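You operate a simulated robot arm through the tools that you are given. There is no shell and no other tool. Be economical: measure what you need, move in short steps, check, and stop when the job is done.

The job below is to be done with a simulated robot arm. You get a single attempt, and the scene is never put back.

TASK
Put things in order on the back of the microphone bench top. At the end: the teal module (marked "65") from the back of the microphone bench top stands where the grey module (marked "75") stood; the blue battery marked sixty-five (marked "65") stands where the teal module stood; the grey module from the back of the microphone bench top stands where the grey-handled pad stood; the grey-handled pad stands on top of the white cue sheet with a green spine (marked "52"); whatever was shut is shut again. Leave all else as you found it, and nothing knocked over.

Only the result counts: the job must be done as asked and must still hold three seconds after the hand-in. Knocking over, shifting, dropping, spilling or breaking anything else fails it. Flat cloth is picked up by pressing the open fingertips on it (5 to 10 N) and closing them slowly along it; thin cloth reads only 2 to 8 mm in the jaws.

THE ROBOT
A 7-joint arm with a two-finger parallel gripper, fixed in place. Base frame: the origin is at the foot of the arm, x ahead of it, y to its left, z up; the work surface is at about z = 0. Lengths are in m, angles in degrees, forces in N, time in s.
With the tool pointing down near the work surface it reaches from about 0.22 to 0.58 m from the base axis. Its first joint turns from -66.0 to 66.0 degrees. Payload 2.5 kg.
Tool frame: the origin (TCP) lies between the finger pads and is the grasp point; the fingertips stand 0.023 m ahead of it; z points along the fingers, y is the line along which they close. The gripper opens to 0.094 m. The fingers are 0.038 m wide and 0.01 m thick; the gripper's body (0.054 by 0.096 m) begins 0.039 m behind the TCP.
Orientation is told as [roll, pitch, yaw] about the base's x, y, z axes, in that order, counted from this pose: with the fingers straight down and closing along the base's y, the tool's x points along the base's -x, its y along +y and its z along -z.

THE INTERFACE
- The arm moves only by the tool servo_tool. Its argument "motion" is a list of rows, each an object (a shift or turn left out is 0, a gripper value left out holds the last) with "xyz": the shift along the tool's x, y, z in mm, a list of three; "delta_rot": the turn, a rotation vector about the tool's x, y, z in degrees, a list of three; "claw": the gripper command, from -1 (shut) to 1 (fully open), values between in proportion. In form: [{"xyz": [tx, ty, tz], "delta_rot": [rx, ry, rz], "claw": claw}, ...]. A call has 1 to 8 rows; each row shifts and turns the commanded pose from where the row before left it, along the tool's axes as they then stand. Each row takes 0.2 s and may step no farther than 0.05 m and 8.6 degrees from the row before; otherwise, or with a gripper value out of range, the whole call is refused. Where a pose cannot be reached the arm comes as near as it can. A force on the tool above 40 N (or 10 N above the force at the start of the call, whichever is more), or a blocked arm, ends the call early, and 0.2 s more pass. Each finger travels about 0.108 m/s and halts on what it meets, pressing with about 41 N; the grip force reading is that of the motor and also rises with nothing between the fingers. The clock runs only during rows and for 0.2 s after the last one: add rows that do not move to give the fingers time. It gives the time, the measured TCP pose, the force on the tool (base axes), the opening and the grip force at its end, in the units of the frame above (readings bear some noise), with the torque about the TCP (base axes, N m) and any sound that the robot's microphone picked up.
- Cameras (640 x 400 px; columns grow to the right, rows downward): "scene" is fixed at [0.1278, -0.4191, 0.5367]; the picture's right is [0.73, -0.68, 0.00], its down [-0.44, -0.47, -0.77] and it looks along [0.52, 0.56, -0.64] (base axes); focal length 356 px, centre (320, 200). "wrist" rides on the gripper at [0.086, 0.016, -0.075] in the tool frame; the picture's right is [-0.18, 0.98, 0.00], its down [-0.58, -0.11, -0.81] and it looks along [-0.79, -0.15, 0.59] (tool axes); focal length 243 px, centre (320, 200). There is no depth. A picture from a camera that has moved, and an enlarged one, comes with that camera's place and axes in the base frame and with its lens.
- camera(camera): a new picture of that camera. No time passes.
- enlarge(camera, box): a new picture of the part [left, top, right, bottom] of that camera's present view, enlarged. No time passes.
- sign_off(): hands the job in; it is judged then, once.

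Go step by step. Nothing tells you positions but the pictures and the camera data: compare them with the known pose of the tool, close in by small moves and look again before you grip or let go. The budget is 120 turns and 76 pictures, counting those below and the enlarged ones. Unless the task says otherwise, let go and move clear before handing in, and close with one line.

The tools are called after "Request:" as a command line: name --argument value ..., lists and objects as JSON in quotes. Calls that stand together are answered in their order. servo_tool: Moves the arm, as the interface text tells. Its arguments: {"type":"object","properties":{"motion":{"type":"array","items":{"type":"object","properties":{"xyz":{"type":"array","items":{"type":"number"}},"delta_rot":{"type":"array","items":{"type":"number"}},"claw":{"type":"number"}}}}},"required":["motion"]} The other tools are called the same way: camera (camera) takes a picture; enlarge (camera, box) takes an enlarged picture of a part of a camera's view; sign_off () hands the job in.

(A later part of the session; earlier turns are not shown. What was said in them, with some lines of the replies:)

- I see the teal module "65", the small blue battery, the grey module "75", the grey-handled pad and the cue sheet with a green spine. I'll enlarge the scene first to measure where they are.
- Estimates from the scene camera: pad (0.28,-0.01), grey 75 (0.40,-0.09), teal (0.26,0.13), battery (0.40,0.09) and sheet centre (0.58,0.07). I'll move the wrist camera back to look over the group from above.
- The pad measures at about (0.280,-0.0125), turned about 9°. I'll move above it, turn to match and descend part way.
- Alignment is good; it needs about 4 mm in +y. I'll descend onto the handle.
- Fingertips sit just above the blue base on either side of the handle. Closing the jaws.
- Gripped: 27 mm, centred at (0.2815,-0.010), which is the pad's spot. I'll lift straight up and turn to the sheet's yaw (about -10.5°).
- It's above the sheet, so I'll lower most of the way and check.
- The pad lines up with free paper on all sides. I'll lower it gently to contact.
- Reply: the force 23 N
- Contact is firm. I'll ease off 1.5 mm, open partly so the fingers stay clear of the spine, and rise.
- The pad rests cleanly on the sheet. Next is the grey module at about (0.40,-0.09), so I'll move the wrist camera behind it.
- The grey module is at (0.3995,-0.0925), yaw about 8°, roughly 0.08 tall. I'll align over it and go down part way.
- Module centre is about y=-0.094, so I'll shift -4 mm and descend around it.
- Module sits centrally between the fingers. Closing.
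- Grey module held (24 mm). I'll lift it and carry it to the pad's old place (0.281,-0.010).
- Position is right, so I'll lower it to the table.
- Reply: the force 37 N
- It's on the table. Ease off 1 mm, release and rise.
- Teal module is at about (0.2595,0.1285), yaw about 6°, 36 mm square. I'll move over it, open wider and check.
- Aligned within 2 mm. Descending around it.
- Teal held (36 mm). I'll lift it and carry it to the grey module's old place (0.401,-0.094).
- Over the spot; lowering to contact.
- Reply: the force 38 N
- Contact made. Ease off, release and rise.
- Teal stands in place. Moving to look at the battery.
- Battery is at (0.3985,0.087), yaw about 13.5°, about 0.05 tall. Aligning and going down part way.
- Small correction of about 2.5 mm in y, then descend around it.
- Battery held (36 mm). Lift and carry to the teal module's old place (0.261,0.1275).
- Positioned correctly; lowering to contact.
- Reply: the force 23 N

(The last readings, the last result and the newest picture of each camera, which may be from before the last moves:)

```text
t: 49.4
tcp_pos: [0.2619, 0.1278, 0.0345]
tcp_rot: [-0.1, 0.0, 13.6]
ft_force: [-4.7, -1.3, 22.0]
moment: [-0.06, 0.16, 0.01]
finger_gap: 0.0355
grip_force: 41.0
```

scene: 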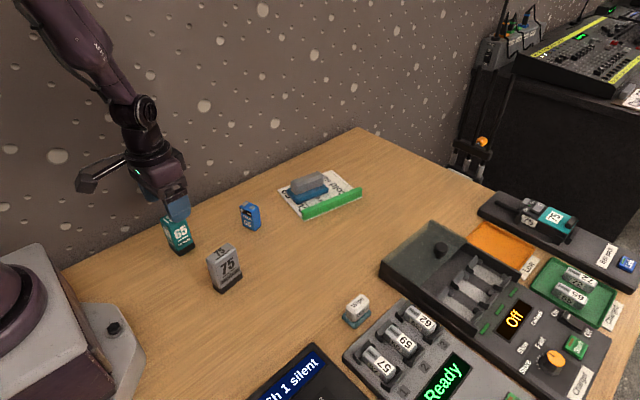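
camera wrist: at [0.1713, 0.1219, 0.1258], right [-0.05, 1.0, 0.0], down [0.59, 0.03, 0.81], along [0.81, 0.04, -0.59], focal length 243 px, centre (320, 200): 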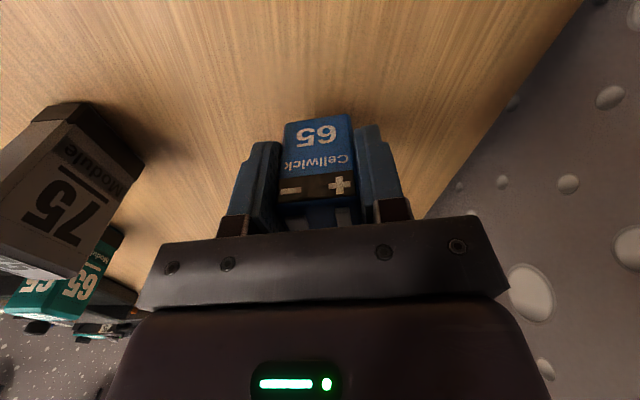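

Contact. Ease off, release and rise clear.

Request:
servo_tool --motion '[{"xyz": [0, 0, -0.7]}, {}, {"claw": 0}, {"claw": 0.4}, {}, {"xyz": [0, 0, -40]}, {"xyz": [0, 0, -40]}, {"xyz": [0, 0, -45]}]'

Request:
servo_tool --motion '[{"xyz": [0, 0, -45]}, {"xyz": [-40, 0, 0]}, {"xyz": [-40, 0, 0]}, {}]'

Request:
camera --camera "scene"

Request:
enlarge --camera "scene" --box '[140, 160, 380, 310]'

```text
t: 51.2
tcp_pos: [0.262, 0.1284, 0.1629]
tcp_rot: [0.0, 0.0, 13.5]
ft_force: [-0.6, -0.3, 1.0]
moment: [-0.02, 0.01, 0.01]
finger_gap: 0.066
grip_force: 0.1
```

```text
t: 52.2
tcp_pos: [0.3395, 0.1465, 0.2063]
tcp_rot: [0.0, 0.0, 13.5]
ft_force: [0.0, -1.3, -0.3]
moment: [0.01, -0.01, 0.03]
finger_gap: 0.0657
grip_force: 0.1
```

```text
35 pictures are left
```

scene: 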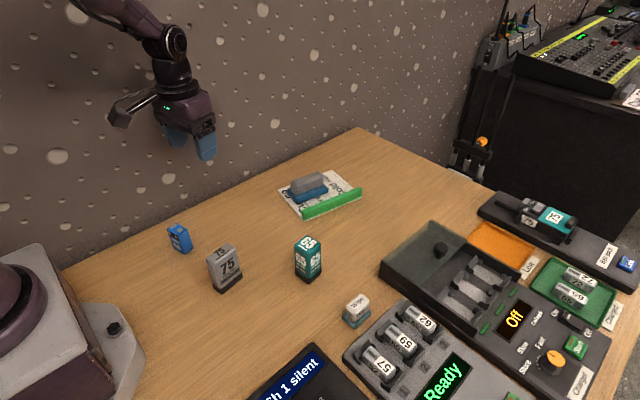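

```text
2.67 times, centred on (260, 235) of scene
camera zoom: at [0.1278, -0.4191, 0.5367], right [0.73, -0.68, 0.0], down [-0.44, -0.47, -0.77], along [0.52, 0.56, -0.64], focal length 949 px, centre (480, 107)
```

zoom: 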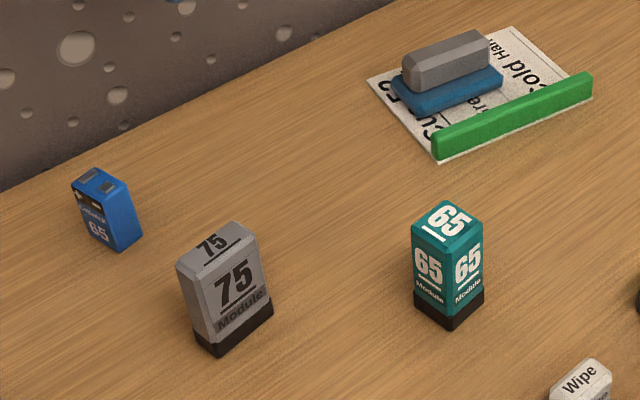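

All four pieces stand upright where they should, the rest is undisturbed, and the hand is clear.

Request:
sign_off

```text
The job is handed in.
```

I moved all four pieces and handed the job in: the grey-handled pad is on the cue sheet, grey "75" is where the pad was, teal "65" is where the grey was, and the blue battery is where the teal was. In the last picture all four stood upright and nothing else had moved; nothing had to be opened.
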